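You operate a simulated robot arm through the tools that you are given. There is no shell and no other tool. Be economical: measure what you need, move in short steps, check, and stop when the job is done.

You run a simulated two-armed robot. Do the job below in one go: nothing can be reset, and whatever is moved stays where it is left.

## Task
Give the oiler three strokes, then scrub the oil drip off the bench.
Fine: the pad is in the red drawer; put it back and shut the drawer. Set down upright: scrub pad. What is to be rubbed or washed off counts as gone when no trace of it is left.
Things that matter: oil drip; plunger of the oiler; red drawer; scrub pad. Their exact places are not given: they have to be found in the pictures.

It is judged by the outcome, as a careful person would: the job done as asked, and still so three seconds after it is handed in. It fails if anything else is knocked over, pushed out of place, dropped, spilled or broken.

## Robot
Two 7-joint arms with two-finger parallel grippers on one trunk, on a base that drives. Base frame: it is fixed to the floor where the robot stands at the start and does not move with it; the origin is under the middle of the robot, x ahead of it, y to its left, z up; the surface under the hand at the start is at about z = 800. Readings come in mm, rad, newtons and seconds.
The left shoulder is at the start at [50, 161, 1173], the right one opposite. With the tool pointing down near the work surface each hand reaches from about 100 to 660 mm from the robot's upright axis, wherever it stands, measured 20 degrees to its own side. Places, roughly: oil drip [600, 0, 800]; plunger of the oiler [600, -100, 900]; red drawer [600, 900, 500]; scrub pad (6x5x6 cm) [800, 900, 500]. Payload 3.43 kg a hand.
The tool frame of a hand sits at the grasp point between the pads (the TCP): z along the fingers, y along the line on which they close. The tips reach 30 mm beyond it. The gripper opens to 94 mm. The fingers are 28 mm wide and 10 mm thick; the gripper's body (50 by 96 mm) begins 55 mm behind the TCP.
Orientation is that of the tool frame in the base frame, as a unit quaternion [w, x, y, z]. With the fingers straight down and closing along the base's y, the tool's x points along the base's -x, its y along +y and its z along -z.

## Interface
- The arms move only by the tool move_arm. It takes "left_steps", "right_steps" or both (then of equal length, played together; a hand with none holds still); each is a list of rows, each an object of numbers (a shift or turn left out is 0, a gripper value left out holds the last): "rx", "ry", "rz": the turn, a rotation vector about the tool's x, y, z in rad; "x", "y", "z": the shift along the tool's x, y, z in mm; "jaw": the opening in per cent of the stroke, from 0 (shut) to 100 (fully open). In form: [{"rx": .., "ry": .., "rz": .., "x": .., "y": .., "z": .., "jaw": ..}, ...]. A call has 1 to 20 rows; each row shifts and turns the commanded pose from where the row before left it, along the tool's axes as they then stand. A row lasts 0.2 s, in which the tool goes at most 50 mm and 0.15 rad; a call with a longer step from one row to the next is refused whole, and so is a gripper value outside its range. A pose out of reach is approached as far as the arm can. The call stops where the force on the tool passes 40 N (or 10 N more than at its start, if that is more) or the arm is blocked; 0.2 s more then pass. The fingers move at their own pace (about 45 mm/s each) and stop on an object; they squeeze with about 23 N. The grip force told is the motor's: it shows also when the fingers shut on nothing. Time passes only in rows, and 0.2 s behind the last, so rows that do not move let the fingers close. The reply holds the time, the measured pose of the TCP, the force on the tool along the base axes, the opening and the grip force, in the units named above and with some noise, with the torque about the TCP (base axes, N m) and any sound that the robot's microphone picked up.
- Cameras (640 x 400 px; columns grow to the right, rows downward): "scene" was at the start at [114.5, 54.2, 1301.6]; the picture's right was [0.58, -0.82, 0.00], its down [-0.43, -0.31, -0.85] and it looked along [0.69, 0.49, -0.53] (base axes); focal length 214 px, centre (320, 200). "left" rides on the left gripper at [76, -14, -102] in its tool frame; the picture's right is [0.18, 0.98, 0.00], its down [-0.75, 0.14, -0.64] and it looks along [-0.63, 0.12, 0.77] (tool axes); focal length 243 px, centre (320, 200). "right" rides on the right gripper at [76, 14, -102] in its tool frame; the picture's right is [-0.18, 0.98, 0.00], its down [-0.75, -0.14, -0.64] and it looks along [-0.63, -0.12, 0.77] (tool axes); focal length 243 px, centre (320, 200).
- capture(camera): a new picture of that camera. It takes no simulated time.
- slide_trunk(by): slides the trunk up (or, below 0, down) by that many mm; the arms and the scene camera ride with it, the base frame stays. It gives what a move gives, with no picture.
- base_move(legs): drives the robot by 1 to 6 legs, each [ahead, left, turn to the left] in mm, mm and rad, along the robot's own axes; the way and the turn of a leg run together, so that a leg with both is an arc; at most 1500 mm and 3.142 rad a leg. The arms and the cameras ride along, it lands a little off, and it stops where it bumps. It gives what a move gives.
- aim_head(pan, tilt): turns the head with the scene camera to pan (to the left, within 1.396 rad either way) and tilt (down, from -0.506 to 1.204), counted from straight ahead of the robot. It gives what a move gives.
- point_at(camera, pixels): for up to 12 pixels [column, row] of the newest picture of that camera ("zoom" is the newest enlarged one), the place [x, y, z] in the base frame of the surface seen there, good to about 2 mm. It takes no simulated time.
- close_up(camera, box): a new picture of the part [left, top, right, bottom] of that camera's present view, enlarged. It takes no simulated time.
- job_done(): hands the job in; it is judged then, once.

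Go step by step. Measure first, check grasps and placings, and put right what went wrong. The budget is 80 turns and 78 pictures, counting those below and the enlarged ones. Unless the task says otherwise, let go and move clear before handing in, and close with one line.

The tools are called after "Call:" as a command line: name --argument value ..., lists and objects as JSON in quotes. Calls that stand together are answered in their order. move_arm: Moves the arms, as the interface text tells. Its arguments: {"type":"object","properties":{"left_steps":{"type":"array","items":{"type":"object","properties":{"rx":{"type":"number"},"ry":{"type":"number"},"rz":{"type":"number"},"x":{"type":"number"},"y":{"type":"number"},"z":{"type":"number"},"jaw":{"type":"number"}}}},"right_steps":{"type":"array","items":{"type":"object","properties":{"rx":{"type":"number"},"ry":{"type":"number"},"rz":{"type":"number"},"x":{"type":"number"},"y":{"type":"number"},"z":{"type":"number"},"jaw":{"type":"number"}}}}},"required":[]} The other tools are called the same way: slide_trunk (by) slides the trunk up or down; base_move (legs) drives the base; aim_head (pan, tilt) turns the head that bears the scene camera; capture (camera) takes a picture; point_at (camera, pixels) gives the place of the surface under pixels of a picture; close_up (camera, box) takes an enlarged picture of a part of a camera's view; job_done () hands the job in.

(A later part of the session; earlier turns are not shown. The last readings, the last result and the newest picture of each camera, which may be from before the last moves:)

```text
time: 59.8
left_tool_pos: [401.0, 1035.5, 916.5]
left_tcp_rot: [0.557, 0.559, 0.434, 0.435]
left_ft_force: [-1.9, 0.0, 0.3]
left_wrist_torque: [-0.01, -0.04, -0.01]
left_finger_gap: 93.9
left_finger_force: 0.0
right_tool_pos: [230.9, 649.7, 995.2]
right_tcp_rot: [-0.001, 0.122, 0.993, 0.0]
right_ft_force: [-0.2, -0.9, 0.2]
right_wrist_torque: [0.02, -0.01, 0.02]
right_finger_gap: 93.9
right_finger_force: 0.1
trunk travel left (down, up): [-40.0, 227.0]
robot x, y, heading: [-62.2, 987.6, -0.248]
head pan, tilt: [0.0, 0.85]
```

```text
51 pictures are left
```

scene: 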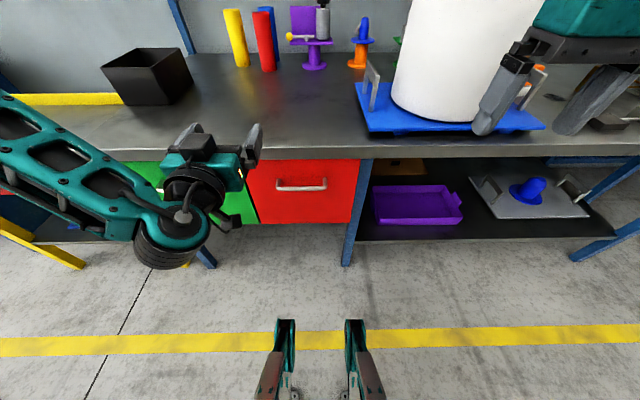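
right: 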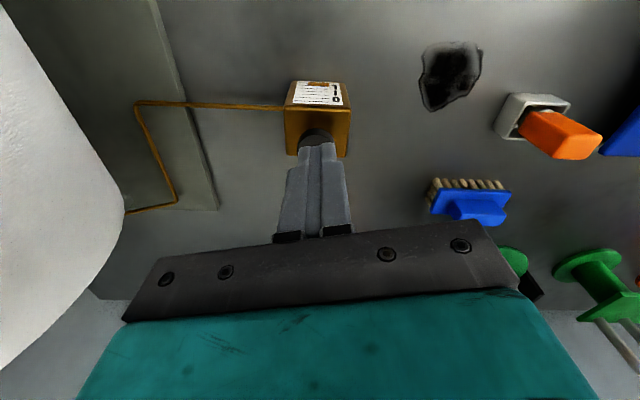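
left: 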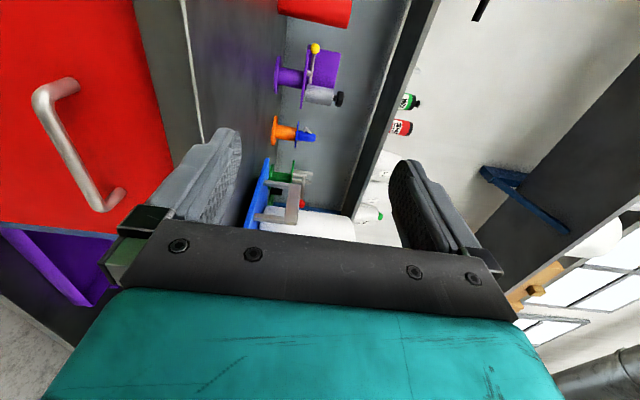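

The tool axes are now x = left, y = up, z = ahead. I'll move down and right in front of the handle, still 115 mm short of it.

Call:
move_arm --left_steps '[{"x": -17.7, "y": -40.2}, {"x": -17.7, "y": -40.2}, {"x": -17.7, "y": -40.2}, {"x": -17.7, "y": -40.2}, {"x": -17.7, "y": -40.2}, {"x": -17.7, "y": -40.2}, {}]'

Call:
capture --camera "scene"

Call:
capture --camera "left"

```text
time: 61.4
left_tool_pos: [432.0, 1072.0, 870.0]
left_tcp_rot: [0.558, 0.558, 0.434, 0.434]
left_ft_force: [0.2, 0.3, -0.4]
left_wrist_torque: [0.01, 0.01, -0.02]
left_finger_gap: 94.0
left_finger_force: 0.0
left hand out of reach, approached as far as the arm can: row 1, 2, 3, 4, 5, 6
right_tool_pos: [231.1, 650.8, 995.3]
right_tcp_rot: [-0.002, 0.122, 0.993, 0.001]
right_ft_force: [0.1, -0.1, -0.4]
right_wrist_torque: [0.02, -0.02, 0.0]
right_finger_gap: 93.8
right_finger_force: 0.0
trunk travel left (down, up): [-40.0, 227.0]
robot x, y, heading: [-62.0, 982.1, -0.247]
head pan, tilt: [0.0, 0.85]
```

```text
50 pictures are left
```

scene: 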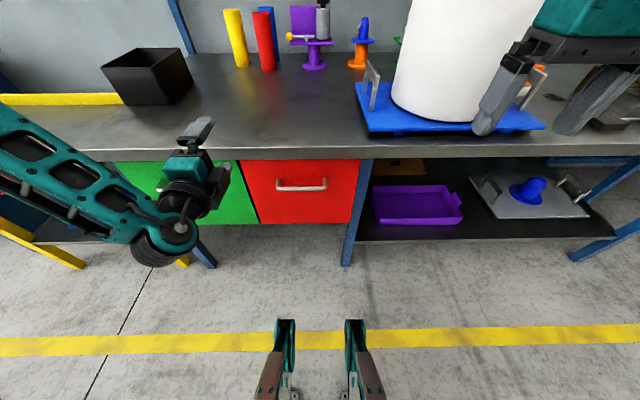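

```text
49 pictures are left
```

left: 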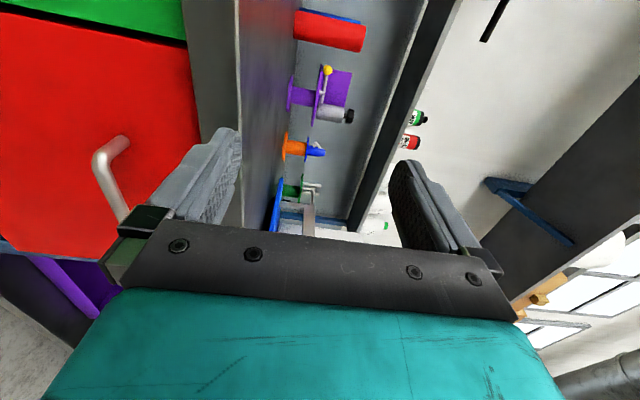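

The left hand is too close to the body to go lower. I'll back the robot up and shift right so that the handle is about 670 mm ahead and 200 mm to the left.

Call:
base_move --legs '[[-120, -150, 0]]'

Call:
move_arm --left_steps '[{"y": -35, "z": 5}, {"y": -35, "z": 5}, {"y": -35, "z": 5}, {"y": -35, "z": 5}, {"y": -35, "z": 5}, {"y": -20, "z": 5}, {}]'

Call:
capture --camera "scene"

```text
time: 63.4
left_tool_pos: [279.7, 956.4, 869.4]
left_tcp_rot: [0.557, 0.558, 0.435, 0.435]
left_ft_force: [-0.1, 0.3, -0.9]
left_wrist_torque: [0.0, 0.0, 0.0]
left_finger_gap: 94.3
left_finger_force: 0.1
right_tool_pos: [80.5, 533.9, 994.9]
right_tcp_rot: [-0.001, 0.12, 0.993, 0.001]
right_ft_force: [-1.2, -0.2, -0.7]
right_wrist_torque: [0.0, 0.0, 0.0]
right_finger_gap: 93.8
right_finger_force: 0.1
trunk travel left (down, up): [-40.0, 227.0]
robot x, y, heading: [-215.7, 869.8, -0.242]
head pan, tilt: [0.0, 0.85]
```

```text
time: 65.0
left_tool_pos: [328.5, 1023.8, 823.2]
left_tcp_rot: [0.557, 0.558, 0.435, 0.435]
left_ft_force: [-0.4, -1.1, -0.4]
left_wrist_torque: [-0.02, -0.03, 0.02]
left_finger_gap: 94.1
left_finger_force: 0.0
left hand out of reach, approached as far as the arm can: row 1, 2, 3, 4, 5, 6
right_tool_pos: [80.3, 534.0, 993.9]
right_tcp_rot: [-0.001, 0.121, 0.993, 0.001]
right_ft_force: [0.9, 0.0, -0.4]
right_wrist_torque: [0.04, -0.01, 0.02]
right_finger_gap: 93.9
right_finger_force: 0.1
trunk travel left (down, up): [-40.0, 227.0]
robot x, y, heading: [-211.5, 869.7, -0.246]
head pan, tilt: [0.0, 0.85]
```

```text
48 pictures are left
```

scene: 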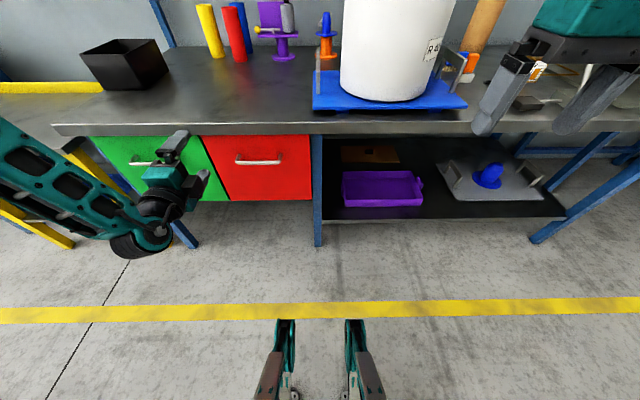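

The hand is still limited when close in. I'll move it forward first (staying short of the bench edge), then down.

Call:
move_arm --left_steps '[{"z": 35}, {"z": 35}, {"z": 25}, {"y": -30, "x": -12}, {"y": -30, "x": -12}, {"y": -30, "x": -12}, {"y": -30, "x": -12}, {"y": -28, "x": -12}, {}]'

Call:
capture --camera "left"

```text
time: 67.0
left_tool_pos: [380.4, 1011.0, 828.6]
left_tcp_rot: [0.557, 0.557, 0.435, 0.435]
left_ft_force: [-0.1, -0.6, 0.7]
left_wrist_torque: [-0.02, 0.0, 0.0]
left_finger_gap: 93.9
left_finger_force: 0.0
left hand out of reach, approached as far as the arm can: row 1, 2, 3, 4, 5, 6, 7, 8
right_tool_pos: [80.7, 532.7, 995.3]
right_tcp_rot: [0.0, 0.12, 0.993, 0.001]
right_ft_force: [0.8, -0.7, -0.8]
right_wrist_torque: [0.0, -0.04, -0.01]
right_finger_gap: 93.8
right_finger_force: 0.1
trunk travel left (down, up): [-40.0, 227.0]
robot x, y, heading: [-212.3, 868.4, -0.244]
head pan, tilt: [0.0, 0.85]
```

```text
47 pictures are left
```

left: 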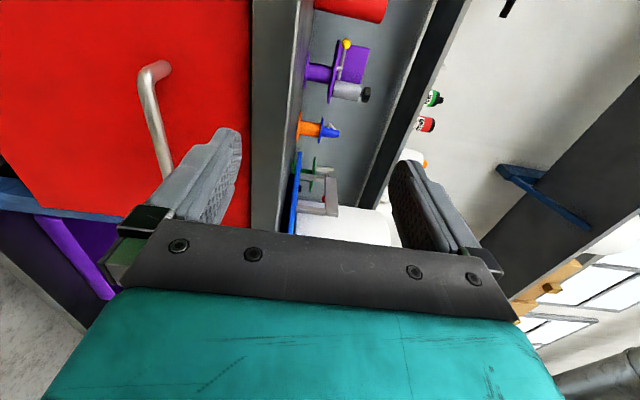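

The arm seems limited by the wrist in this roll. I'll try the opposite roll (turning back 180°) and see whether the reach frees up.

Call:
move_arm --left_steps '[{"rz": -0.15}, {"rz": -0.15}, {"rz": -0.15}, {"rz": -0.15}, {"rz": -0.15}, {"rz": -0.15}, {"rz": -0.15}, {"rz": -0.15}, {"rz": -0.15}, {"rz": -0.15}, {"rz": -0.0708}, {}]'

Call:
move_arm --left_steps '[{"rz": -0.15}, {"rz": -0.15}, {"rz": -0.15}, {"rz": -0.15}, {"rz": -0.15}, {"rz": -0.15}, {"rz": -0.15}, {"rz": -0.15}, {"rz": -0.15}, {"rz": -0.15}, {"rz": -0.0708}, {}]'

Call:
capture --camera "scene"

```text
time: 69.6
left_tool_pos: [379.4, 1011.3, 828.5]
left_tcp_rot: [0.701, 0.086, 0.702, -0.087]
left_ft_force: [-0.4, -0.9, 0.0]
left_wrist_torque: [-0.01, 0.03, -0.03]
left_finger_gap: 93.8
left_finger_force: 0.1
right_tool_pos: [79.7, 533.9, 994.4]
right_tcp_rot: [-0.002, 0.12, 0.993, 0.001]
right_ft_force: [-0.3, -0.4, -0.1]
right_wrist_torque: [-0.01, 0.02, -0.03]
right_finger_gap: 93.9
right_finger_force: 0.1
trunk travel left (down, up): [-40.0, 227.0]
robot x, y, heading: [-212.2, 869.8, -0.247]
head pan, tilt: [0.0, 0.85]
```

```text
time: 72.2
left_tool_pos: [317.5, 1075.7, 1007.5]
left_tcp_rot: [0.434, -0.436, 0.558, -0.557]
left_ft_force: [-0.2, 0.3, -0.6]
left_wrist_torque: [0.02, 0.03, 0.01]
left_finger_gap: 93.7
left_finger_force: 0.1
left hand out of reach, approached as far as the arm can: row 3, 4, 5, 6, 7, 8, 9, 10
right_tool_pos: [81.4, 533.9, 995.3]
right_tcp_rot: [-0.001, 0.119, 0.993, 0.001]
right_ft_force: [0.0, 1.0, 0.2]
right_wrist_torque: [-0.01, -0.03, 0.0]
right_finger_gap: 94.3
right_finger_force: 0.1
trunk travel left (down, up): [-40.0, 227.0]
robot x, y, heading: [-210.3, 870.7, -0.244]
head pan, tilt: [0.0, 0.85]
```

```text
46 pictures are left
```

scene: 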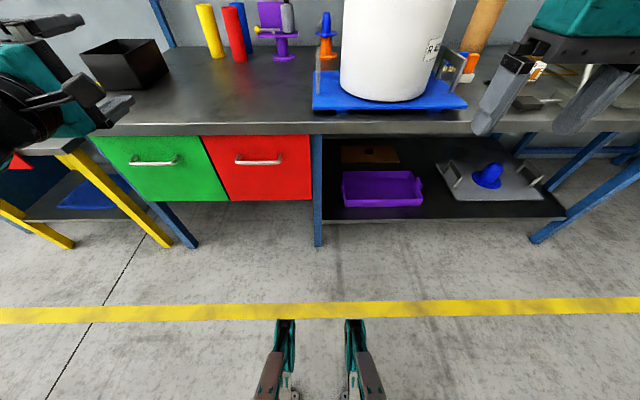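

That roll is worse. I'll go back to the first roll and tilt the fingers 45° down-and-ahead, which suits the wrist better and still clears the bench lip.

Call:
move_arm --left_steps '[{"rz": 0.15}, {"rz": 0.15}, {"rz": 0.15}, {"rz": 0.15}, {"rz": 0.15}, {"rz": 0.15}, {"rz": 0.15}, {"rz": 0.15}, {"rz": 0.15}, {"rz": 0.15}, {"rz": 0.15}, {"rz": 0.15}, {"rz": 0.15}, {"rz": 0.15}, {"rz": 0.15}, {"rz": 0.15}, {"rz": 0.15}, {"rz": 0.15}, {"rz": 0.15}, {"rz": 0.15}]'

Call:
move_arm --left_steps '[{"rz": 0.1416}, {"rx": 0.15, "jaw": 50}, {"rx": 0.15}, {"rx": 0.15}, {"rx": 0.15}, {"rx": 0.15}, {}]'

```text
time: 76.4
left_tool_pos: [318.5, 1076.9, 1009.5]
left_tcp_rot: [0.587, 0.525, 0.473, 0.396]
left_ft_force: [0.5, -0.6, -0.3]
left_wrist_torque: [0.02, 0.01, -0.01]
left_finger_gap: 93.9
left_finger_force: 0.1
right_tool_pos: [81.3, 533.3, 994.5]
right_tcp_rot: [-0.001, 0.12, 0.993, 0.0]
right_ft_force: [-0.4, 0.4, 1.0]
right_wrist_torque: [0.02, 0.02, -0.01]
right_finger_gap: 94.2
right_finger_force: 0.0
trunk travel left (down, up): [-40.0, 227.0]
robot x, y, heading: [-213.9, 869.8, -0.248]
head pan, tilt: [0.0, 0.85]
```

```text
time: 78.0
left_tool_pos: [320.1, 1076.3, 1010.1]
left_tcp_rot: [0.314, 0.722, 0.565, 0.245]
left_ft_force: [0.8, -0.1, -0.6]
left_wrist_torque: [-0.02, 0.02, 0.0]
left_finger_gap: 46.9
left_finger_force: 0.1
right_tool_pos: [80.8, 534.2, 995.8]
right_tcp_rot: [-0.001, 0.12, 0.993, 0.0]
right_ft_force: [-0.7, -0.3, -0.3]
right_wrist_torque: [-0.02, 0.01, -0.02]
right_finger_gap: 93.8
right_finger_force: 0.1
trunk travel left (down, up): [-40.0, 227.0]
robot x, y, heading: [-211.0, 871.3, -0.24]
head pan, tilt: [0.0, 0.85]
```

The tool now points 43° down and ahead. I'll move along a line to a point 80 mm short of the grasp.

Call:
move_arm --left_steps '[{"x": -15.8, "y": -13.3, "z": 35.7}, {"x": -15.8, "y": -13.3, "z": 35.7}, {"x": -15.8, "y": -13.3, "z": 35.7}, {"x": -15.8, "y": -13.3, "z": 35.7}, {"x": -15.8, "y": -13.3, "z": 35.7}, {"x": -15.8, "y": -13.3, "z": 35.7}, {"x": -15.8, "y": -13.3, "z": 35.7}, {"x": -15.8, "y": -13.3, "z": 35.7}, {}]'

Call:
capture --camera "left"

Call:
capture --camera "scene"

```text
time: 80.0
left_tool_pos: [402.4, 949.5, 766.9]
left_tcp_rot: [0.315, 0.723, 0.564, 0.245]
left_ft_force: [1.4, 0.2, 0.0]
left_wrist_torque: [0.01, -0.01, 0.01]
left_finger_gap: 46.9
left_finger_force: 0.1
left hand out of reach, approached as far as the arm can: row 7, 8
right_tool_pos: [81.3, 535.3, 995.0]
right_tcp_rot: [-0.001, 0.12, 0.993, 0.001]
right_ft_force: [-0.4, -0.7, 0.3]
right_wrist_torque: [-0.01, 0.02, -0.01]
right_finger_gap: 94.0
right_finger_force: 0.2
trunk travel left (down, up): [-40.0, 227.0]
robot x, y, heading: [-211.1, 872.8, -0.246]
head pan, tilt: [0.0, 0.85]
```

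```text
45 pictures are left
```

left: 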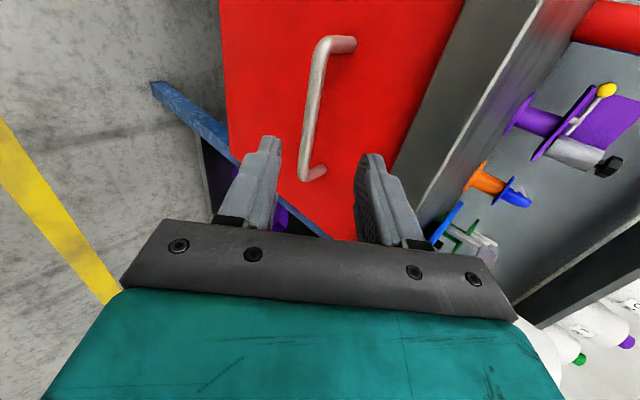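

```text
44 pictures are left
```

scene: 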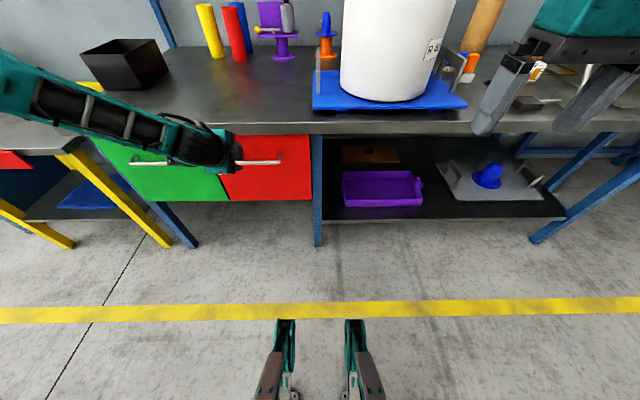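

I'm about 30 mm short of the pre-grasp point. I'll lower the trunk its last 40 mm, steepen the tilt a little and try on with the arm.

Call:
slide_trunk --by -40

Call:
move_arm --left_steps '[{"rx": 0.12}, {"x": -10, "y": -8}, {"x": -10, "y": -8}, {"x": -10, "y": -8}, {}]'

```text
time: 80.8
left_tool_pos: [403.1, 950.5, 727.6]
left_tcp_rot: [0.315, 0.722, 0.565, 0.245]
left_ft_force: [0.0, -0.3, 0.4]
left_wrist_torque: [0.01, -0.01, 0.0]
left_finger_gap: 47.2
left_finger_force: 0.1
right_tool_pos: [80.6, 533.7, 955.6]
right_tcp_rot: [-0.001, 0.12, 0.993, 0.0]
right_ft_force: [0.2, 0.0, -0.4]
right_wrist_torque: [0.0, -0.02, -0.01]
right_finger_gap: 93.9
right_finger_force: 0.1
trunk travel left (down, up): [0.0, 267.0]
robot x, y, heading: [-212.4, 871.0, -0.244]
head pan, tilt: [0.0, 0.85]
```

```text
time: 82.0
left_tool_pos: [371.5, 935.3, 722.5]
left_tcp_rot: [0.271, 0.741, 0.578, 0.21]
left_ft_force: [0.7, -0.2, 0.3]
left_wrist_torque: [-0.01, -0.02, 0.0]
left_finger_gap: 47.0
left_finger_force: 0.0
left hand out of reach, approached as far as the arm can: row 3, 4
right_tool_pos: [81.3, 534.3, 955.5]
right_tcp_rot: [0.0, 0.12, 0.993, 0.001]
right_ft_force: [0.3, 0.3, -0.2]
right_wrist_torque: [0.0, 0.0, 0.01]
right_finger_gap: 94.1
right_finger_force: 0.1
trunk travel left (down, up): [0.0, 267.0]
robot x, y, heading: [-215.6, 867.2, -0.246]
head pan, tilt: [0.0, 0.85]
```

I'll test here in free air that the arm can do the final 50 mm along the fingers, then come back.

Call:
move_arm --left_steps '[{"z": 25}, {"z": 25}, {}]'

Call:
move_arm --left_steps '[{"z": -25}, {"z": -25}, {}]'

```text
time: 82.8
left_tool_pos: [389.2, 954.6, 712.0]
left_tcp_rot: [0.27, 0.74, 0.578, 0.21]
left_ft_force: [-0.2, -0.5, 0.2]
left_wrist_torque: [0.02, -0.03, -0.01]
left_finger_gap: 47.1
left_finger_force: 0.1
left hand out of reach, approached as far as the arm can: row 1, 2
right_tool_pos: [82.0, 533.4, 956.4]
right_tcp_rot: [-0.001, 0.12, 0.993, 0.001]
right_ft_force: [-0.4, 0.7, -0.3]
right_wrist_torque: [0.0, -0.02, -0.02]
right_finger_gap: 94.1
right_finger_force: 0.0
trunk travel left (down, up): [0.0, 267.0]
robot x, y, heading: [-212.2, 868.6, -0.243]
head pan, tilt: [0.0, 0.85]
```

```text
time: 83.6
left_tool_pos: [359.6, 960.6, 750.8]
left_tcp_rot: [0.269, 0.741, 0.578, 0.211]
left_ft_force: [-0.7, -0.6, -0.3]
left_wrist_torque: [0.01, 0.0, 0.01]
left_finger_gap: 46.6
left_finger_force: 0.0
right_tool_pos: [80.8, 534.4, 956.0]
right_tcp_rot: [-0.001, 0.12, 0.993, 0.001]
right_ft_force: [-0.6, -0.4, -0.5]
right_wrist_torque: [0.02, 0.0, -0.02]
right_finger_gap: 93.9
right_finger_force: 0.0
trunk travel left (down, up): [0.0, 267.0]
robot x, y, heading: [-212.3, 869.4, -0.246]
head pan, tilt: [0.0, 0.85]
```

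The limit appears to be toward the body centre, so the hand needs the handle further to its left. I'll check the forearm's place relative to the bench before shifting the base.

Call:
capture --camera "scene"

Call:
point_at --camera "scene" --pixels '[[20, 85], [60, 105], [110, 120], [160, 140], [200, 150]]'

```text
43 pictures are left
```

scene: 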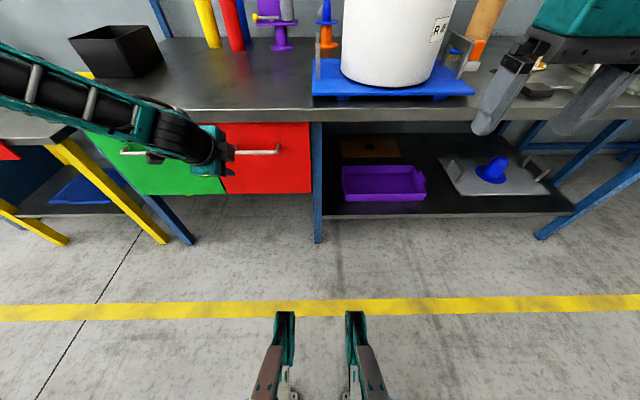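

```text
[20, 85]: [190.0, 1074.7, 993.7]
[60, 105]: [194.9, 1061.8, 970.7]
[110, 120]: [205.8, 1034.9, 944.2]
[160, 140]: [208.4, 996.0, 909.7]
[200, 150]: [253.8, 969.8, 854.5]
```

The forearm is at x of about 200, well clear of the bench. I'll drive 80 mm ahead and 100 mm right.

Call:
base_move --legs '[[0, -100, 0], [80, 0, 0]]'

```text
time: 85.8
left_tool_pos: [412.1, 844.1, 750.4]
left_tcp_rot: [0.271, 0.74, 0.578, 0.21]
left_ft_force: [-0.2, 0.3, 0.3]
left_wrist_torque: [-0.02, 0.0, -0.02]
left_finger_gap: 46.8
left_finger_force: 0.0
right_tool_pos: [134.1, 416.3, 956.9]
right_tcp_rot: [-0.001, 0.122, 0.993, 0.0]
right_ft_force: [-0.5, 0.4, 0.8]
right_wrist_torque: [0.05, 0.01, 0.03]
right_finger_gap: 93.9
right_finger_force: 0.1
trunk travel left (down, up): [0.0, 267.0]
robot x, y, heading: [-162.3, 753.9, -0.243]
head pan, tilt: [0.0, 0.85]
```

I'll now move to the pre-grasp point [448, 914, 722].

Call:
move_arm --left_steps '[{"x": 38.3, "y": -2, "z": 8}, {"x": 38.3, "y": -2, "z": 8}, {"z": 16}, {}]'

Call:
capture --camera "left"

```text
time: 86.8
left_tool_pos: [448.2, 918.2, 724.2]
left_tcp_rot: [0.271, 0.741, 0.578, 0.21]
left_ft_force: [0.4, 0.0, -0.1]
left_wrist_torque: [0.01, -0.01, 0.0]
left_finger_gap: 47.3
left_finger_force: 0.0
right_tool_pos: [133.8, 418.0, 954.7]
right_tcp_rot: [-0.001, 0.121, 0.993, 0.001]
right_ft_force: [0.4, 0.1, -0.4]
right_wrist_torque: [0.03, 0.03, -0.02]
right_finger_gap: 94.0
right_finger_force: 0.0
trunk travel left (down, up): [0.0, 267.0]
robot x, y, heading: [-161.1, 752.9, -0.248]
head pan, tilt: [0.0, 0.85]
```

```text
42 pictures are left
```

left: 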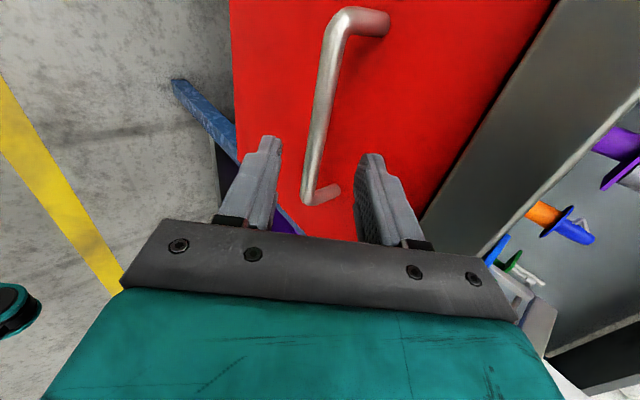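

The pose is reached without limits. I'll re-measure the bar from the wrist camera.

Call:
point_at --camera "left" --pixels '[[331, 60], [324, 100], [317, 140], [312, 170], [309, 190], [400, 120]]'

```text
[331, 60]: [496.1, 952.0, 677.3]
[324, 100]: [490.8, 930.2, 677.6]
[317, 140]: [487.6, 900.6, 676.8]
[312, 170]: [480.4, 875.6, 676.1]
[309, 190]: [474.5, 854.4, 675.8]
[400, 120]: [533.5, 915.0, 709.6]
```

The bar's centre is about [491, 905, 672], straight ahead along the fingers. I'll narrow the jaws slightly, advance 55 mm and close.

Call:
move_arm --left_steps '[{"jaw": 38}, {"z": 15}, {"z": 15}, {"z": 15}, {"z": 10}, {}]'

Call:
capture --camera "left"

```text
time: 88.2
left_tool_pos: [480.1, 908.2, 682.8]
left_tcp_rot: [0.27, 0.74, 0.578, 0.211]
left_ft_force: [-0.2, 0.7, 0.5]
left_wrist_torque: [0.01, 0.0, -0.02]
left_finger_gap: 35.6
left_finger_force: 0.1
left hand out of reach, approached as far as the arm can: row 5
right_tool_pos: [132.7, 415.8, 956.5]
right_tcp_rot: [0.0, 0.121, 0.993, 0.001]
right_ft_force: [0.4, -0.3, 0.1]
right_wrist_torque: [-0.03, 0.02, -0.01]
right_finger_gap: 93.8
right_finger_force: 0.2
trunk travel left (down, up): [0.0, 267.0]
robot x, y, heading: [-160.2, 751.8, -0.246]
head pan, tilt: [0.0, 0.85]
```

```text
41 pictures are left
```

left: 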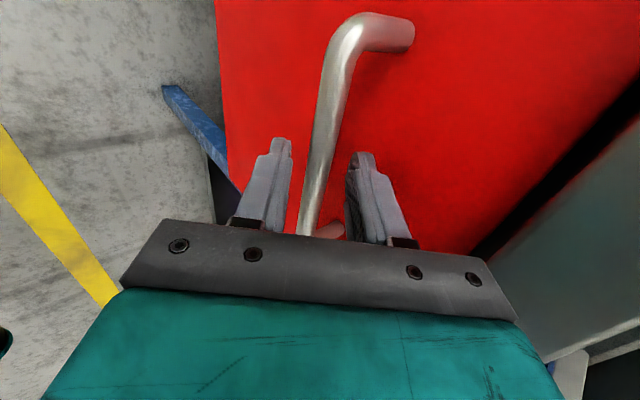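

The bar lies between the fingers, so I'll close on it.

Call:
move_arm --left_steps '[{"jaw": 0}, {"jaw": 0}, {"jaw": 0}, {"jaw": 0}]'

```text
time: 89.2
left_tool_pos: [480.0, 909.0, 682.5]
left_tcp_rot: [0.27, 0.741, 0.578, 0.211]
left_ft_force: [-3.2, -0.4, -2.0]
left_wrist_torque: [-0.1, 0.08, 0.5]
left_finger_gap: 13.9
left_finger_force: 45.4
right_tool_pos: [134.3, 417.5, 955.9]
right_tcp_rot: [-0.001, 0.121, 0.993, 0.0]
right_ft_force: [-0.7, -0.5, 0.8]
right_wrist_torque: [-0.03, 0.02, 0.0]
right_finger_gap: 93.9
right_finger_force: 0.1
trunk travel left (down, up): [0.0, 267.0]
robot x, y, heading: [-158.6, 752.0, -0.245]
head pan, tilt: [0.0, 0.85]
```

The bar is gripped (13.9 mm gap, 45 N). I'll pull the drawer by driving back 150 mm square to the bench.

Call:
base_move --legs '[[-150, -3, 0]]'

Call:
capture --camera "scene"

```text
time: 90.6
left_tool_pos: [334.3, 941.5, 683.4]
left_tcp_rot: [0.27, 0.74, 0.579, 0.211]
left_ft_force: [1.4, 15.9, -0.7]
left_wrist_torque: [-0.49, 0.19, 0.32]
left_finger_gap: 13.6
left_finger_force: 44.8
right_tool_pos: [-14.9, 449.2, 956.1]
right_tcp_rot: [-0.001, 0.122, 0.993, 0.0]
right_ft_force: [-0.5, -0.1, 0.2]
right_wrist_torque: [0.0, -0.01, -0.02]
right_finger_gap: 93.9
right_finger_force: 0.0
trunk travel left (down, up): [0.0, 267.0]
robot x, y, heading: [-305.3, 786.1, -0.242]
head pan, tilt: [0.0, 0.85]
```

```text
40 pictures are left
```

scene: 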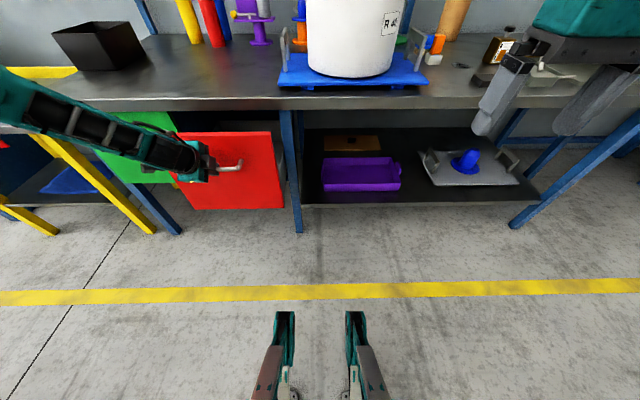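

The drawer is sliding (out 150 mm). I'll pull 130 mm more with a small left correction for the side force.

Call:
base_move --legs '[[-130, 3, 0]]'

Call:
capture --camera "scene"

```text
time: 91.9
left_tool_pos: [214.2, 971.2, 682.9]
left_tcp_rot: [0.271, 0.743, 0.576, 0.208]
left_ft_force: [-7.0, -20.0, -3.5]
left_wrist_torque: [-1.02, 0.31, 0.5]
left_finger_gap: 13.8
left_finger_force: 44.5
right_tool_pos: [-134.7, 482.7, 954.4]
right_tcp_rot: [0.0, 0.125, 0.992, 0.001]
right_ft_force: [0.8, 0.3, 1.2]
right_wrist_torque: [-0.01, 0.04, -0.01]
right_finger_gap: 93.8
right_finger_force: 0.1
trunk travel left (down, up): [0.0, 267.0]
robot x, y, heading: [-422.6, 823.0, -0.25]
head pan, tilt: [0.0, 0.85]
```

```text
39 pictures are left
```

scene: 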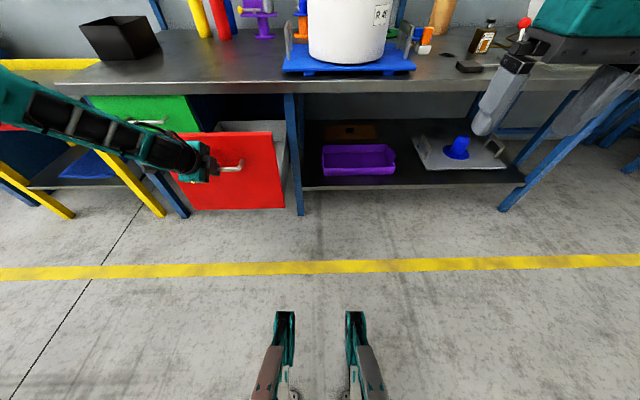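

The drawer is out about 275 mm. I'll let go, back off along the fingers and lift the left hand so I can look inside.

Call:
move_arm --left_steps '[{"jaw": 38}, {"jaw": 38}, {"jaw": 38}, {"z": -20}, {"z": -30}, {"z": -30}, {"z": -30}, {"y": 20, "z": -30}, {"y": 20, "z": -30}, {"y": 20, "z": -30}, {}]'

Call:
capture --camera "scene"

Call:
capture --camera "left"

```text
time: 94.3
left_tool_pos: [133.3, 992.8, 874.4]
left_tcp_rot: [0.272, 0.743, 0.576, 0.208]
left_ft_force: [0.5, -0.1, -0.5]
left_wrist_torque: [0.0, -0.02, 0.03]
left_finger_gap: 35.9
left_finger_force: 0.1
right_tool_pos: [-135.1, 481.6, 954.7]
right_tcp_rot: [-0.001, 0.125, 0.992, 0.0]
right_ft_force: [-0.5, -0.1, 0.3]
right_wrist_torque: [-0.02, -0.03, 0.02]
right_finger_gap: 93.8
right_finger_force: 0.0
trunk travel left (down, up): [0.0, 267.0]
robot x, y, heading: [-425.5, 824.0, -0.252]
head pan, tilt: [0.0, 0.85]
```

```text
38 pictures are left
```

scene: 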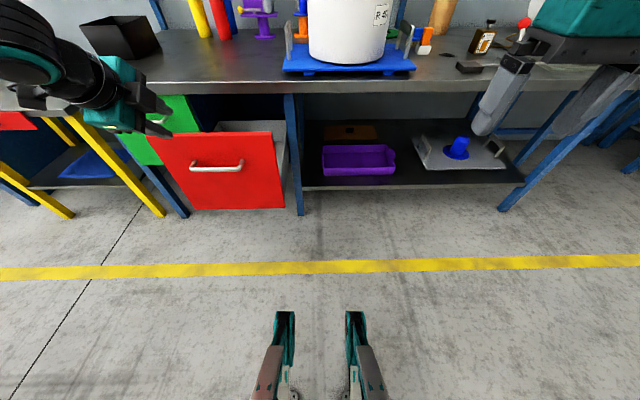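

```text
37 pictures are left
```

left: 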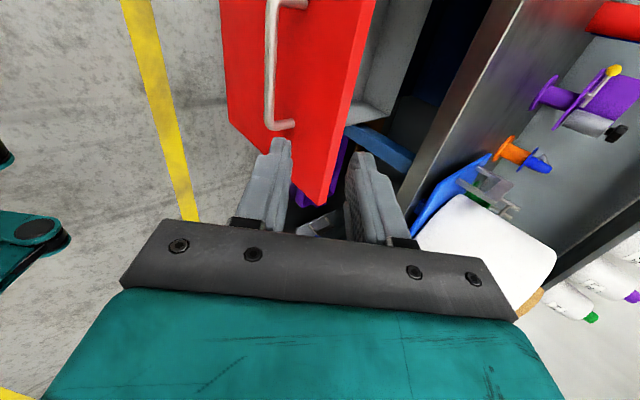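

The drawer stays open. I'll raise the trunk so the head can see down into it.

Call:
slide_trunk --by 260

Call:
aim_head --pan 0.25 --tilt 0.75

Call:
capture --camera "scene"

```text
time: 96.9
left_tool_pos: [133.7, 992.2, 1133.8]
left_tcp_rot: [0.272, 0.743, 0.576, 0.207]
left_ft_force: [-0.1, -0.2, -0.4]
left_wrist_torque: [0.02, -0.01, -0.03]
left_finger_gap: 35.8
left_finger_force: 0.0
right_tool_pos: [-135.3, 482.2, 1214.4]
right_tcp_rot: [-0.002, 0.125, 0.992, 0.001]
right_ft_force: [0.1, -0.1, 1.1]
right_wrist_torque: [0.03, 0.03, -0.02]
right_finger_gap: 93.9
right_finger_force: 0.1
trunk travel left (down, up): [-260.0, 7.0]
robot x, y, heading: [-427.9, 821.3, -0.254]
head pan, tilt: [0.0, 0.85]
```

```text
time: 97.7
left_tool_pos: [132.6, 992.3, 1132.9]
left_tcp_rot: [0.271, 0.743, 0.576, 0.208]
left_ft_force: [-0.1, -0.6, 0.5]
left_wrist_torque: [0.02, 0.0, -0.03]
left_finger_gap: 35.6
left_finger_force: 0.0
right_tool_pos: [-134.9, 482.8, 1215.1]
right_tcp_rot: [0.0, 0.124, 0.992, 0.001]
right_ft_force: [0.0, 0.4, 0.3]
right_wrist_torque: [-0.01, -0.03, 0.0]
right_finger_gap: 94.0
right_finger_force: 0.0
trunk travel left (down, up): [-260.0, 7.0]
robot x, y, heading: [-427.7, 819.2, -0.246]
head pan, tilt: [0.25, 0.75]
```

```text
36 pictures are left
```

scene: 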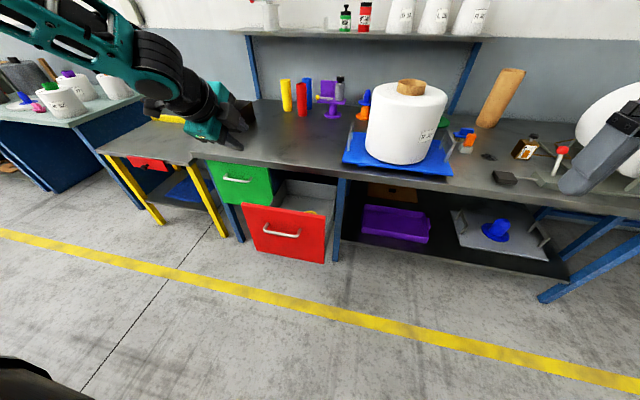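

Something yellow is visible in the drawer at (312,212). I'll drive closer to look straight down into it.

Call:
base_move --legs '[[200, 100, 0]]'

Call:
aim_head --pan 0.3 --tilt 0.95

Call:
capture --camera "scene"

```text
time: 99.4
left_tool_pos: [347.0, 1042.5, 1134.3]
left_tcp_rot: [0.271, 0.741, 0.578, 0.207]
left_ft_force: [0.8, 0.1, -0.1]
left_wrist_torque: [-0.01, -0.01, 0.05]
left_finger_gap: 35.6
left_finger_force: 0.1
right_tool_pos: [79.8, 531.6, 1215.6]
right_tcp_rot: [-0.001, 0.122, 0.993, 0.0]
right_ft_force: [1.5, -0.3, -0.2]
right_wrist_torque: [0.01, -0.01, -0.03]
right_finger_gap: 94.1
right_finger_force: 0.0
trunk travel left (down, up): [-260.0, 7.0]
robot x, y, heading: [-209.7, 872.1, -0.248]
head pan, tilt: [0.25, 0.75]
```

```text
time: 100.1
left_tool_pos: [346.5, 1042.6, 1133.7]
left_tcp_rot: [0.271, 0.741, 0.578, 0.208]
left_ft_force: [-0.8, 0.0, 0.1]
left_wrist_torque: [-0.04, 0.01, -0.01]
left_finger_gap: 35.8
left_finger_force: 0.0
right_tool_pos: [80.1, 532.2, 1214.1]
right_tcp_rot: [-0.001, 0.122, 0.992, 0.002]
right_ft_force: [0.6, -0.2, 0.0]
right_wrist_torque: [0.01, 0.03, 0.03]
right_finger_gap: 93.8
right_finger_force: 0.0
trunk travel left (down, up): [-260.0, 7.0]
robot x, y, heading: [-210.9, 867.0, -0.246]
head pan, tilt: [0.3, 0.949]
```

```text
35 pictures are left
```

scene: 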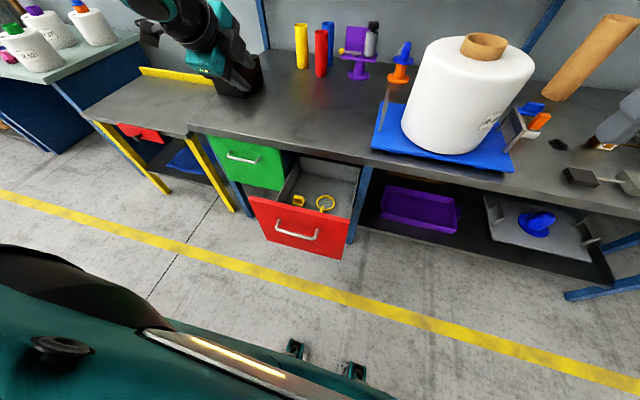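

Call:
close_up --camera "scene" --box '[240, 145, 380, 265]'

Call:
point_at --camera "scene" --pixels '[[298, 200], [325, 203], [310, 190], [320, 218], [265, 205], [345, 240], [290, 180], [355, 190]]'

```text
3.33 times, centred on (310, 205) of scene
```

zoom: 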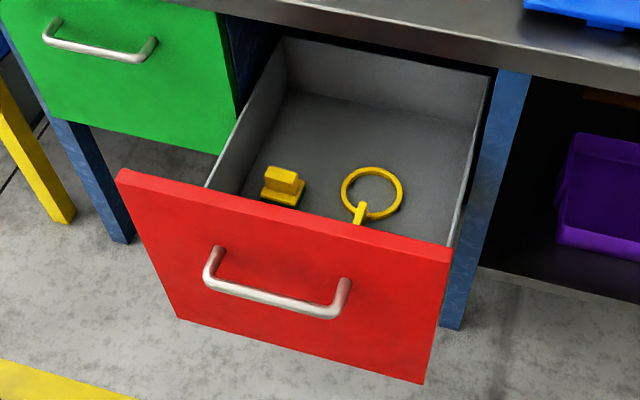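

```text
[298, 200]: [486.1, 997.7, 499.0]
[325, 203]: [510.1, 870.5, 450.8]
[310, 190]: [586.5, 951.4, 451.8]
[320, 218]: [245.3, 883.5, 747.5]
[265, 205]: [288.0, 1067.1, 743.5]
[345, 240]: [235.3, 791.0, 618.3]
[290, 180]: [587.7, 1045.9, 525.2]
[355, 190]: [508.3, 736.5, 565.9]
```

The yellow block with a grip on top at (298,200) is the scrub pad; a yellow ring with a wedge lies beside it. I'll zoom in for its shape.

Call:
close_up --camera "scene" --box '[283, 183, 323, 213]'

Call:
point_at --camera "zoom" --pixels '[[200, 190], [260, 180], [310, 190], [200, 260], [160, 290], [260, 300], [250, 240], [150, 245], [330, 250], [310, 330], [120, 280], [520, 200]]'

```text
13.33 times, centred on (303, 198) of scene
```

zoom: 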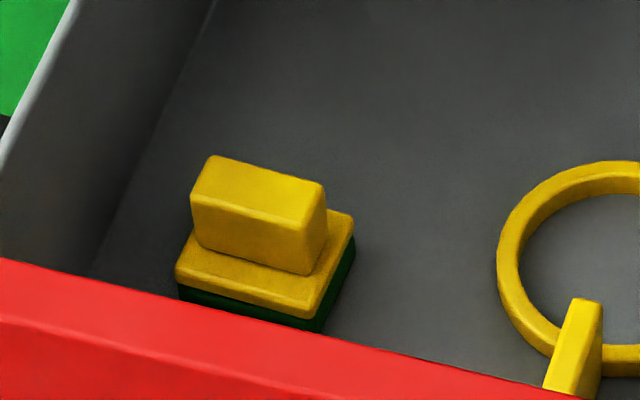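

```text
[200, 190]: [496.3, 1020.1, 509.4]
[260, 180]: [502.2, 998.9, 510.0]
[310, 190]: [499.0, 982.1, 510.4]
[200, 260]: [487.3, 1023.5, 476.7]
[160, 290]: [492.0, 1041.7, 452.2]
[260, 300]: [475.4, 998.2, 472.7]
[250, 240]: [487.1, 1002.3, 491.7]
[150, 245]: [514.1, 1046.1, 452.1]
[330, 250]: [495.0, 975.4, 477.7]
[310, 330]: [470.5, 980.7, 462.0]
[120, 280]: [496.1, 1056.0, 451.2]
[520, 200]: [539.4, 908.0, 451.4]
```

The pad stands on the drawer floor (z 452) with its grip block 477–510, centred near [497, 1001]. I'll measure my own feet's extent to know how close I may stand to the open drawer.

Call:
point_at --camera "scene" --pixels '[[297, 345], [355, 370], [290, 355], [350, 366], [180, 340], [60, 350], [250, 365], [120, 270]]'

Call:
aim_head --pan 0.0 --tilt 1.2

Call:
capture --camera "scene"

```text
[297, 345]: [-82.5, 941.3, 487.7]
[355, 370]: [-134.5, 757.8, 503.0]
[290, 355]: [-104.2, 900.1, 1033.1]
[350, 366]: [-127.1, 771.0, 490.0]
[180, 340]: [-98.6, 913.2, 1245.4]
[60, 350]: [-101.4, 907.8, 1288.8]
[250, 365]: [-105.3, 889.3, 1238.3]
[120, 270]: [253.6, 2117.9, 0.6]
```

```text
time: 100.9
left_tool_pos: [346.8, 1043.5, 1133.5]
left_tcp_rot: [0.272, 0.742, 0.576, 0.208]
left_ft_force: [-0.2, 0.2, 0.1]
left_wrist_torque: [0.0, -0.01, 0.01]
left_finger_gap: 35.7
left_finger_force: 0.0
right_tool_pos: [79.1, 532.9, 1216.0]
right_tcp_rot: [-0.001, 0.122, 0.993, 0.001]
right_ft_force: [0.3, -0.3, 0.0]
right_wrist_torque: [0.01, -0.01, 0.01]
right_finger_gap: 94.0
right_finger_force: 0.1
trunk travel left (down, up): [-260.0, 7.0]
robot x, y, heading: [-211.3, 868.8, -0.256]
head pan, tilt: [0.0, 1.201]
```

```text
32 pictures are left
```

scene: 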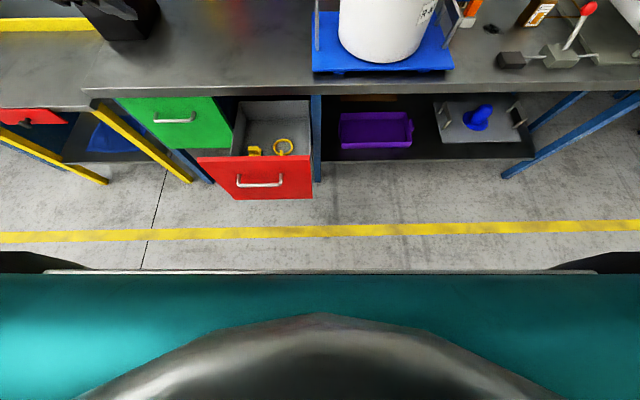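

The body extends only about 110 mm ahead, so I can stand closer. I'll turn the left hand to close sideways, tilted about 25° from vertical, and open it to 72 mm.

Call:
move_arm --left_steps '[{"rz": -0.1428, "jaw": 76}, {"rz": -0.1428}, {"rz": -0.1428}, {"rz": -0.1428}, {"rz": -0.1428}, {"rz": -0.1428}, {"rz": -0.1428}, {"rz": -0.1428}, {"rz": -0.1428}, {"rz": -0.1428}, {"rz": -0.1428}, {"ry": 0.13}, {"ry": 0.13}, {}]'

Call:
base_move --legs '[[114, 71, 0]]'

Call:
slide_trunk --by -190

Call:
capture --camera "left"

```text
time: 103.9
left_tool_pos: [345.7, 1042.9, 1134.1]
left_tcp_rot: [0.215, 0.122, 0.969, -0.03]
left_ft_force: [-0.4, -0.5, 1.0]
left_wrist_torque: [0.0, -0.03, -0.02]
left_finger_gap: 71.8
left_finger_force: 0.0
right_tool_pos: [78.0, 532.6, 1215.4]
right_tcp_rot: [-0.001, 0.123, 0.992, 0.001]
right_ft_force: [0.1, -0.7, 0.3]
right_wrist_torque: [0.02, 0.02, 0.0]
right_finger_gap: 94.1
right_finger_force: 0.1
trunk travel left (down, up): [-260.0, 7.0]
robot x, y, heading: [-208.0, 871.1, -0.246]
head pan, tilt: [0.0, 1.201]
```

```text
time: 105.2
left_tool_pos: [475.8, 1080.1, 1134.9]
left_tcp_rot: [0.215, 0.124, 0.968, -0.03]
left_ft_force: [-0.1, -0.8, 0.1]
left_wrist_torque: [0.01, 0.02, -0.03]
left_finger_gap: 71.5
left_finger_force: 0.0
right_tool_pos: [206.0, 570.5, 1215.0]
right_tcp_rot: [-0.001, 0.125, 0.992, 0.0]
right_ft_force: [0.0, -0.1, 0.4]
right_wrist_torque: [0.01, 0.03, 0.03]
right_finger_gap: 93.7
right_finger_force: 0.0
trunk travel left (down, up): [-260.0, 7.0]
robot x, y, heading: [-88.3, 910.4, -0.251]
head pan, tilt: [0.0, 1.201]
```

```text
time: 107.3
left_tool_pos: [473.6, 1079.0, 945.0]
left_tcp_rot: [0.215, 0.124, 0.968, -0.03]
left_ft_force: [-0.5, 0.1, -0.3]
left_wrist_torque: [0.0, 0.03, 0.02]
left_finger_gap: 71.5
left_finger_force: 0.0
right_tool_pos: [205.0, 568.8, 1025.1]
right_tcp_rot: [-0.001, 0.125, 0.992, 0.001]
right_ft_force: [0.1, 0.1, -0.4]
right_wrist_torque: [0.01, -0.01, -0.01]
right_finger_gap: 94.0
right_finger_force: 0.0
trunk travel left (down, up): [-70.0, 197.0]
robot x, y, heading: [-85.7, 907.6, -0.254]
head pan, tilt: [0.0, 1.201]
```

```text
31 pictures are left
```

left: 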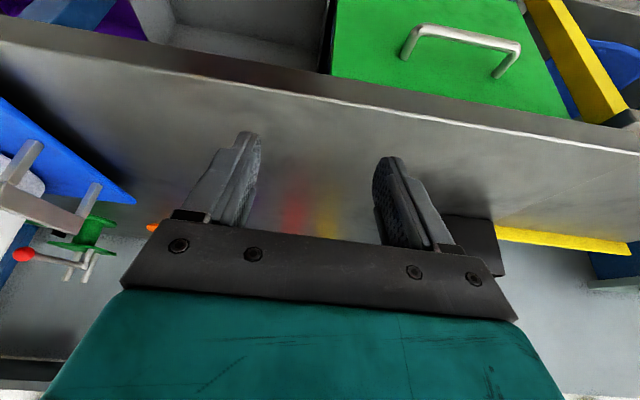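

The tool pose is as wanted. I'll move to a point 250 mm back along the finger line from the pad's grip, above the open drawer.

Call:
move_arm --left_steps '[{"x": 24.2, "y": -11.2, "z": 26.8}, {"x": 24.2, "y": -11.2, "z": 26.8}, {"x": 24.2, "y": -11.2, "z": 26.8}, {"x": 24.2, "y": -11.2, "z": 26.8}, {"x": 24.2, "y": -11.2, "z": 26.8}, {"x": 24.2, "y": -11.2, "z": 26.8}, {}]'

Call:
capture --camera "left"

```text
time: 108.9
left_tool_pos: [397.0, 1028.4, 736.8]
left_tcp_rot: [0.215, 0.124, 0.968, -0.03]
left_ft_force: [0.1, -0.2, 0.5]
left_wrist_torque: [0.02, -0.04, 0.01]
left_finger_gap: 71.6
left_finger_force: 0.0
right_tool_pos: [206.3, 570.2, 1026.2]
right_tcp_rot: [0.0, 0.125, 0.992, 0.001]
right_ft_force: [0.5, 0.0, 0.3]
right_wrist_torque: [0.0, 0.03, -0.05]
right_finger_gap: 94.3
right_finger_force: 0.1
trunk travel left (down, up): [-70.0, 197.0]
robot x, y, heading: [-86.2, 907.1, -0.246]
head pan, tilt: [0.0, 1.201]
```

```text
30 pictures are left
```

left: 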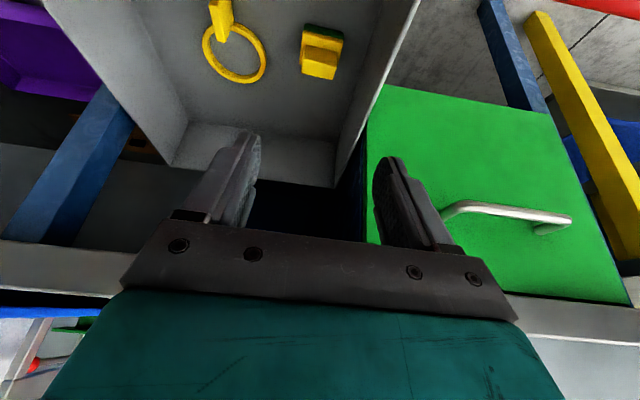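

The pad shows at (322,52) in the wrist view. I'll measure it from here.

Call:
close_up --camera "left" --box '[280, 10, 370, 90]'

Call:
point_at --camera "left" --pixels '[[322, 40], [309, 40], [338, 47], [322, 60], [320, 72], [343, 38], [305, 30], [245, 150], [355, 70], [300, 165], [212, 30]]'

```text
5.00 times, centred on (325, 50) of left
```

zoom: 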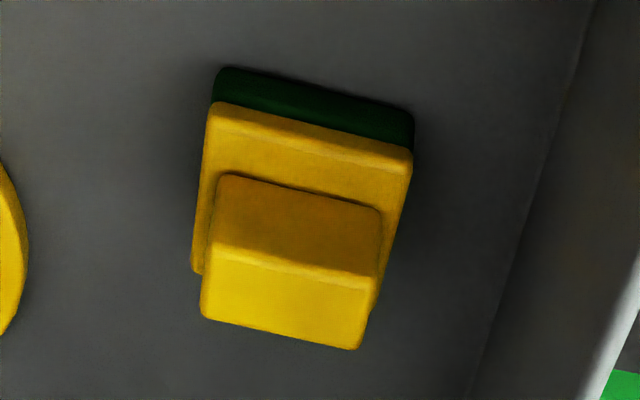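

```text
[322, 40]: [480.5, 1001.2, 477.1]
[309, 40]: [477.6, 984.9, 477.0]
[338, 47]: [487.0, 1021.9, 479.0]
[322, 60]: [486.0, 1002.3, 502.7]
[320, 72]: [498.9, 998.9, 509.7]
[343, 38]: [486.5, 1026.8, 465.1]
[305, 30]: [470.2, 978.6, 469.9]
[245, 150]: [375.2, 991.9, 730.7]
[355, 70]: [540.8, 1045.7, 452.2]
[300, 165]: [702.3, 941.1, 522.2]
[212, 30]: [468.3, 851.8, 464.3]
```

I'll get the grip block's top corners from the enlarged picture.

Call:
point_at --camera "zoom" --pixels '[[225, 255], [372, 285], [355, 340], [212, 312], [290, 300], [295, 270], [285, 328]]'

```text
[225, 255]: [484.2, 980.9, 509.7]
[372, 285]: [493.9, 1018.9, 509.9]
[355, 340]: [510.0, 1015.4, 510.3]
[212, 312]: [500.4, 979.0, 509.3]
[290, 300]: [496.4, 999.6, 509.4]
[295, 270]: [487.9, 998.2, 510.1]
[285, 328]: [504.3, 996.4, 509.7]
```

The grip's top centre is [497, 998, 510] and it is aligned with the fingers. I'll advance 200 mm along the finger line, then check.

Call:
move_arm --left_steps '[{"x": 1.2, "y": -0.5, "z": 40}, {"x": 1.2, "y": -0.5, "z": 40}, {"x": 1.2, "y": -0.5, "z": 40}, {"x": 1.2, "y": -0.5, "z": 40}, {"x": 1.2, "y": -0.5, "z": 35}, {}]'

Call:
capture --camera "left"

```text
time: 109.7
left_tool_pos: [425.1, 1041.2, 707.9]
left_tcp_rot: [0.218, 0.12, 0.968, -0.043]
left_ft_force: [-0.9, -0.5, 21.4]
left_wrist_torque: [0.58, 2.63, 0.12]
left_finger_gap: 71.4
left_finger_force: 0.1
left hand out of reach, approached as far as the arm can: row 1, 2, 3
right_tool_pos: [203.5, 569.7, 1026.3]
right_tcp_rot: [0.0, 0.125, 0.992, 0.002]
right_ft_force: [-0.2, 0.0, -0.3]
right_wrist_torque: [-0.05, -0.01, 0.0]
right_finger_gap: 93.9
right_finger_force: 0.0
trunk travel left (down, up): [-70.0, 197.0]
robot x, y, heading: [-83.6, 908.9, -0.25]
head pan, tilt: [0.0, 1.201]
stopped in row 3 (left hand): the force on the tool passed its limit at 49 N (the readings are from after the stop); the commanded pose is now the measured one
```

```text
28 pictures are left
```

left: 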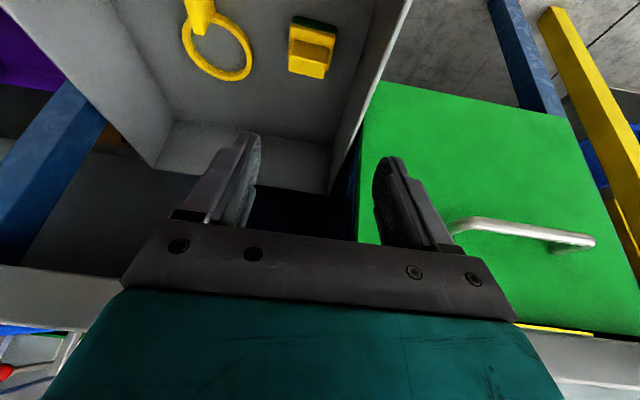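

The hand slid left at its limit and a finger touched the drawer's side wall, so I'll back straight out. The arm works better further out to its own side, so I'll shift the base right by about 170 mm.

Call:
move_arm --left_steps '[{"z": -30}, {"z": -40}, {"z": -40}, {"z": -30}, {}]'

Call:
base_move --legs '[[30, -171, 0]]'

Call:
slide_trunk --by -30

Call:
capture --camera "scene"

```text
time: 110.9
left_tool_pos: [369.6, 1059.3, 831.0]
left_tcp_rot: [0.215, 0.122, 0.968, -0.04]
left_ft_force: [-0.3, -0.9, -0.3]
left_wrist_torque: [0.01, 0.0, -0.03]
left_finger_gap: 71.6
left_finger_force: 0.0
right_tool_pos: [203.9, 569.2, 1025.4]
right_tcp_rot: [-0.001, 0.125, 0.992, 0.001]
right_ft_force: [0.0, 0.6, 0.4]
right_wrist_torque: [0.03, 0.0, 0.02]
right_finger_gap: 93.7
right_finger_force: 0.0
trunk travel left (down, up): [-70.0, 197.0]
robot x, y, heading: [-87.2, 907.8, -0.253]
head pan, tilt: [0.0, 1.201]
```

```text
time: 113.0
left_tool_pos: [356.4, 887.7, 832.0]
left_tcp_rot: [0.215, 0.119, 0.969, -0.039]
left_ft_force: [-0.5, -0.1, -0.3]
left_wrist_torque: [-0.02, -0.05, 0.04]
left_finger_gap: 71.4
left_finger_force: 0.1
right_tool_pos: [191.6, 396.1, 1024.4]
right_tcp_rot: [-0.001, 0.123, 0.992, 0.001]
right_ft_force: [-0.4, 0.6, 0.2]
right_wrist_torque: [0.0, 0.02, 0.0]
right_finger_gap: 93.9
right_finger_force: 0.0
trunk travel left (down, up): [-70.0, 197.0]
robot x, y, heading: [-97.7, 732.4, -0.253]
head pan, tilt: [0.0, 1.201]
```

```text
time: 113.8
left_tool_pos: [354.7, 887.1, 800.8]
left_tcp_rot: [0.217, 0.12, 0.968, -0.039]
left_ft_force: [0.8, 0.7, -0.2]
left_wrist_torque: [0.01, -0.02, 0.0]
left_finger_gap: 71.2
left_finger_force: 0.1
right_tool_pos: [191.8, 396.6, 994.5]
right_tcp_rot: [0.0, 0.124, 0.992, 0.002]
right_ft_force: [-0.5, -1.1, -0.8]
right_wrist_torque: [-0.03, -0.04, 0.02]
right_finger_gap: 93.9
right_finger_force: 0.0
trunk travel left (down, up): [-40.0, 227.0]
robot x, y, heading: [-98.6, 733.2, -0.249]
head pan, tilt: [0.0, 1.201]
```

```text
27 pictures are left
```

scene: 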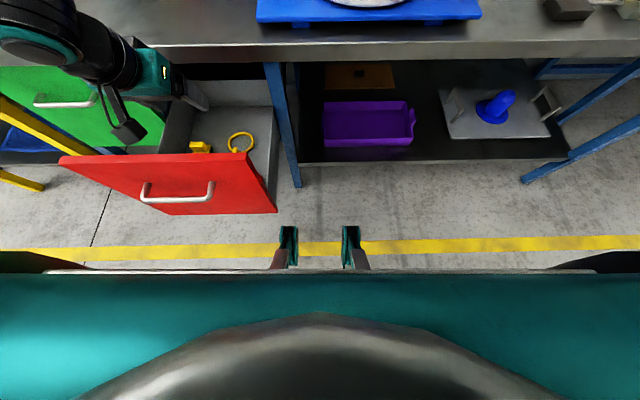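

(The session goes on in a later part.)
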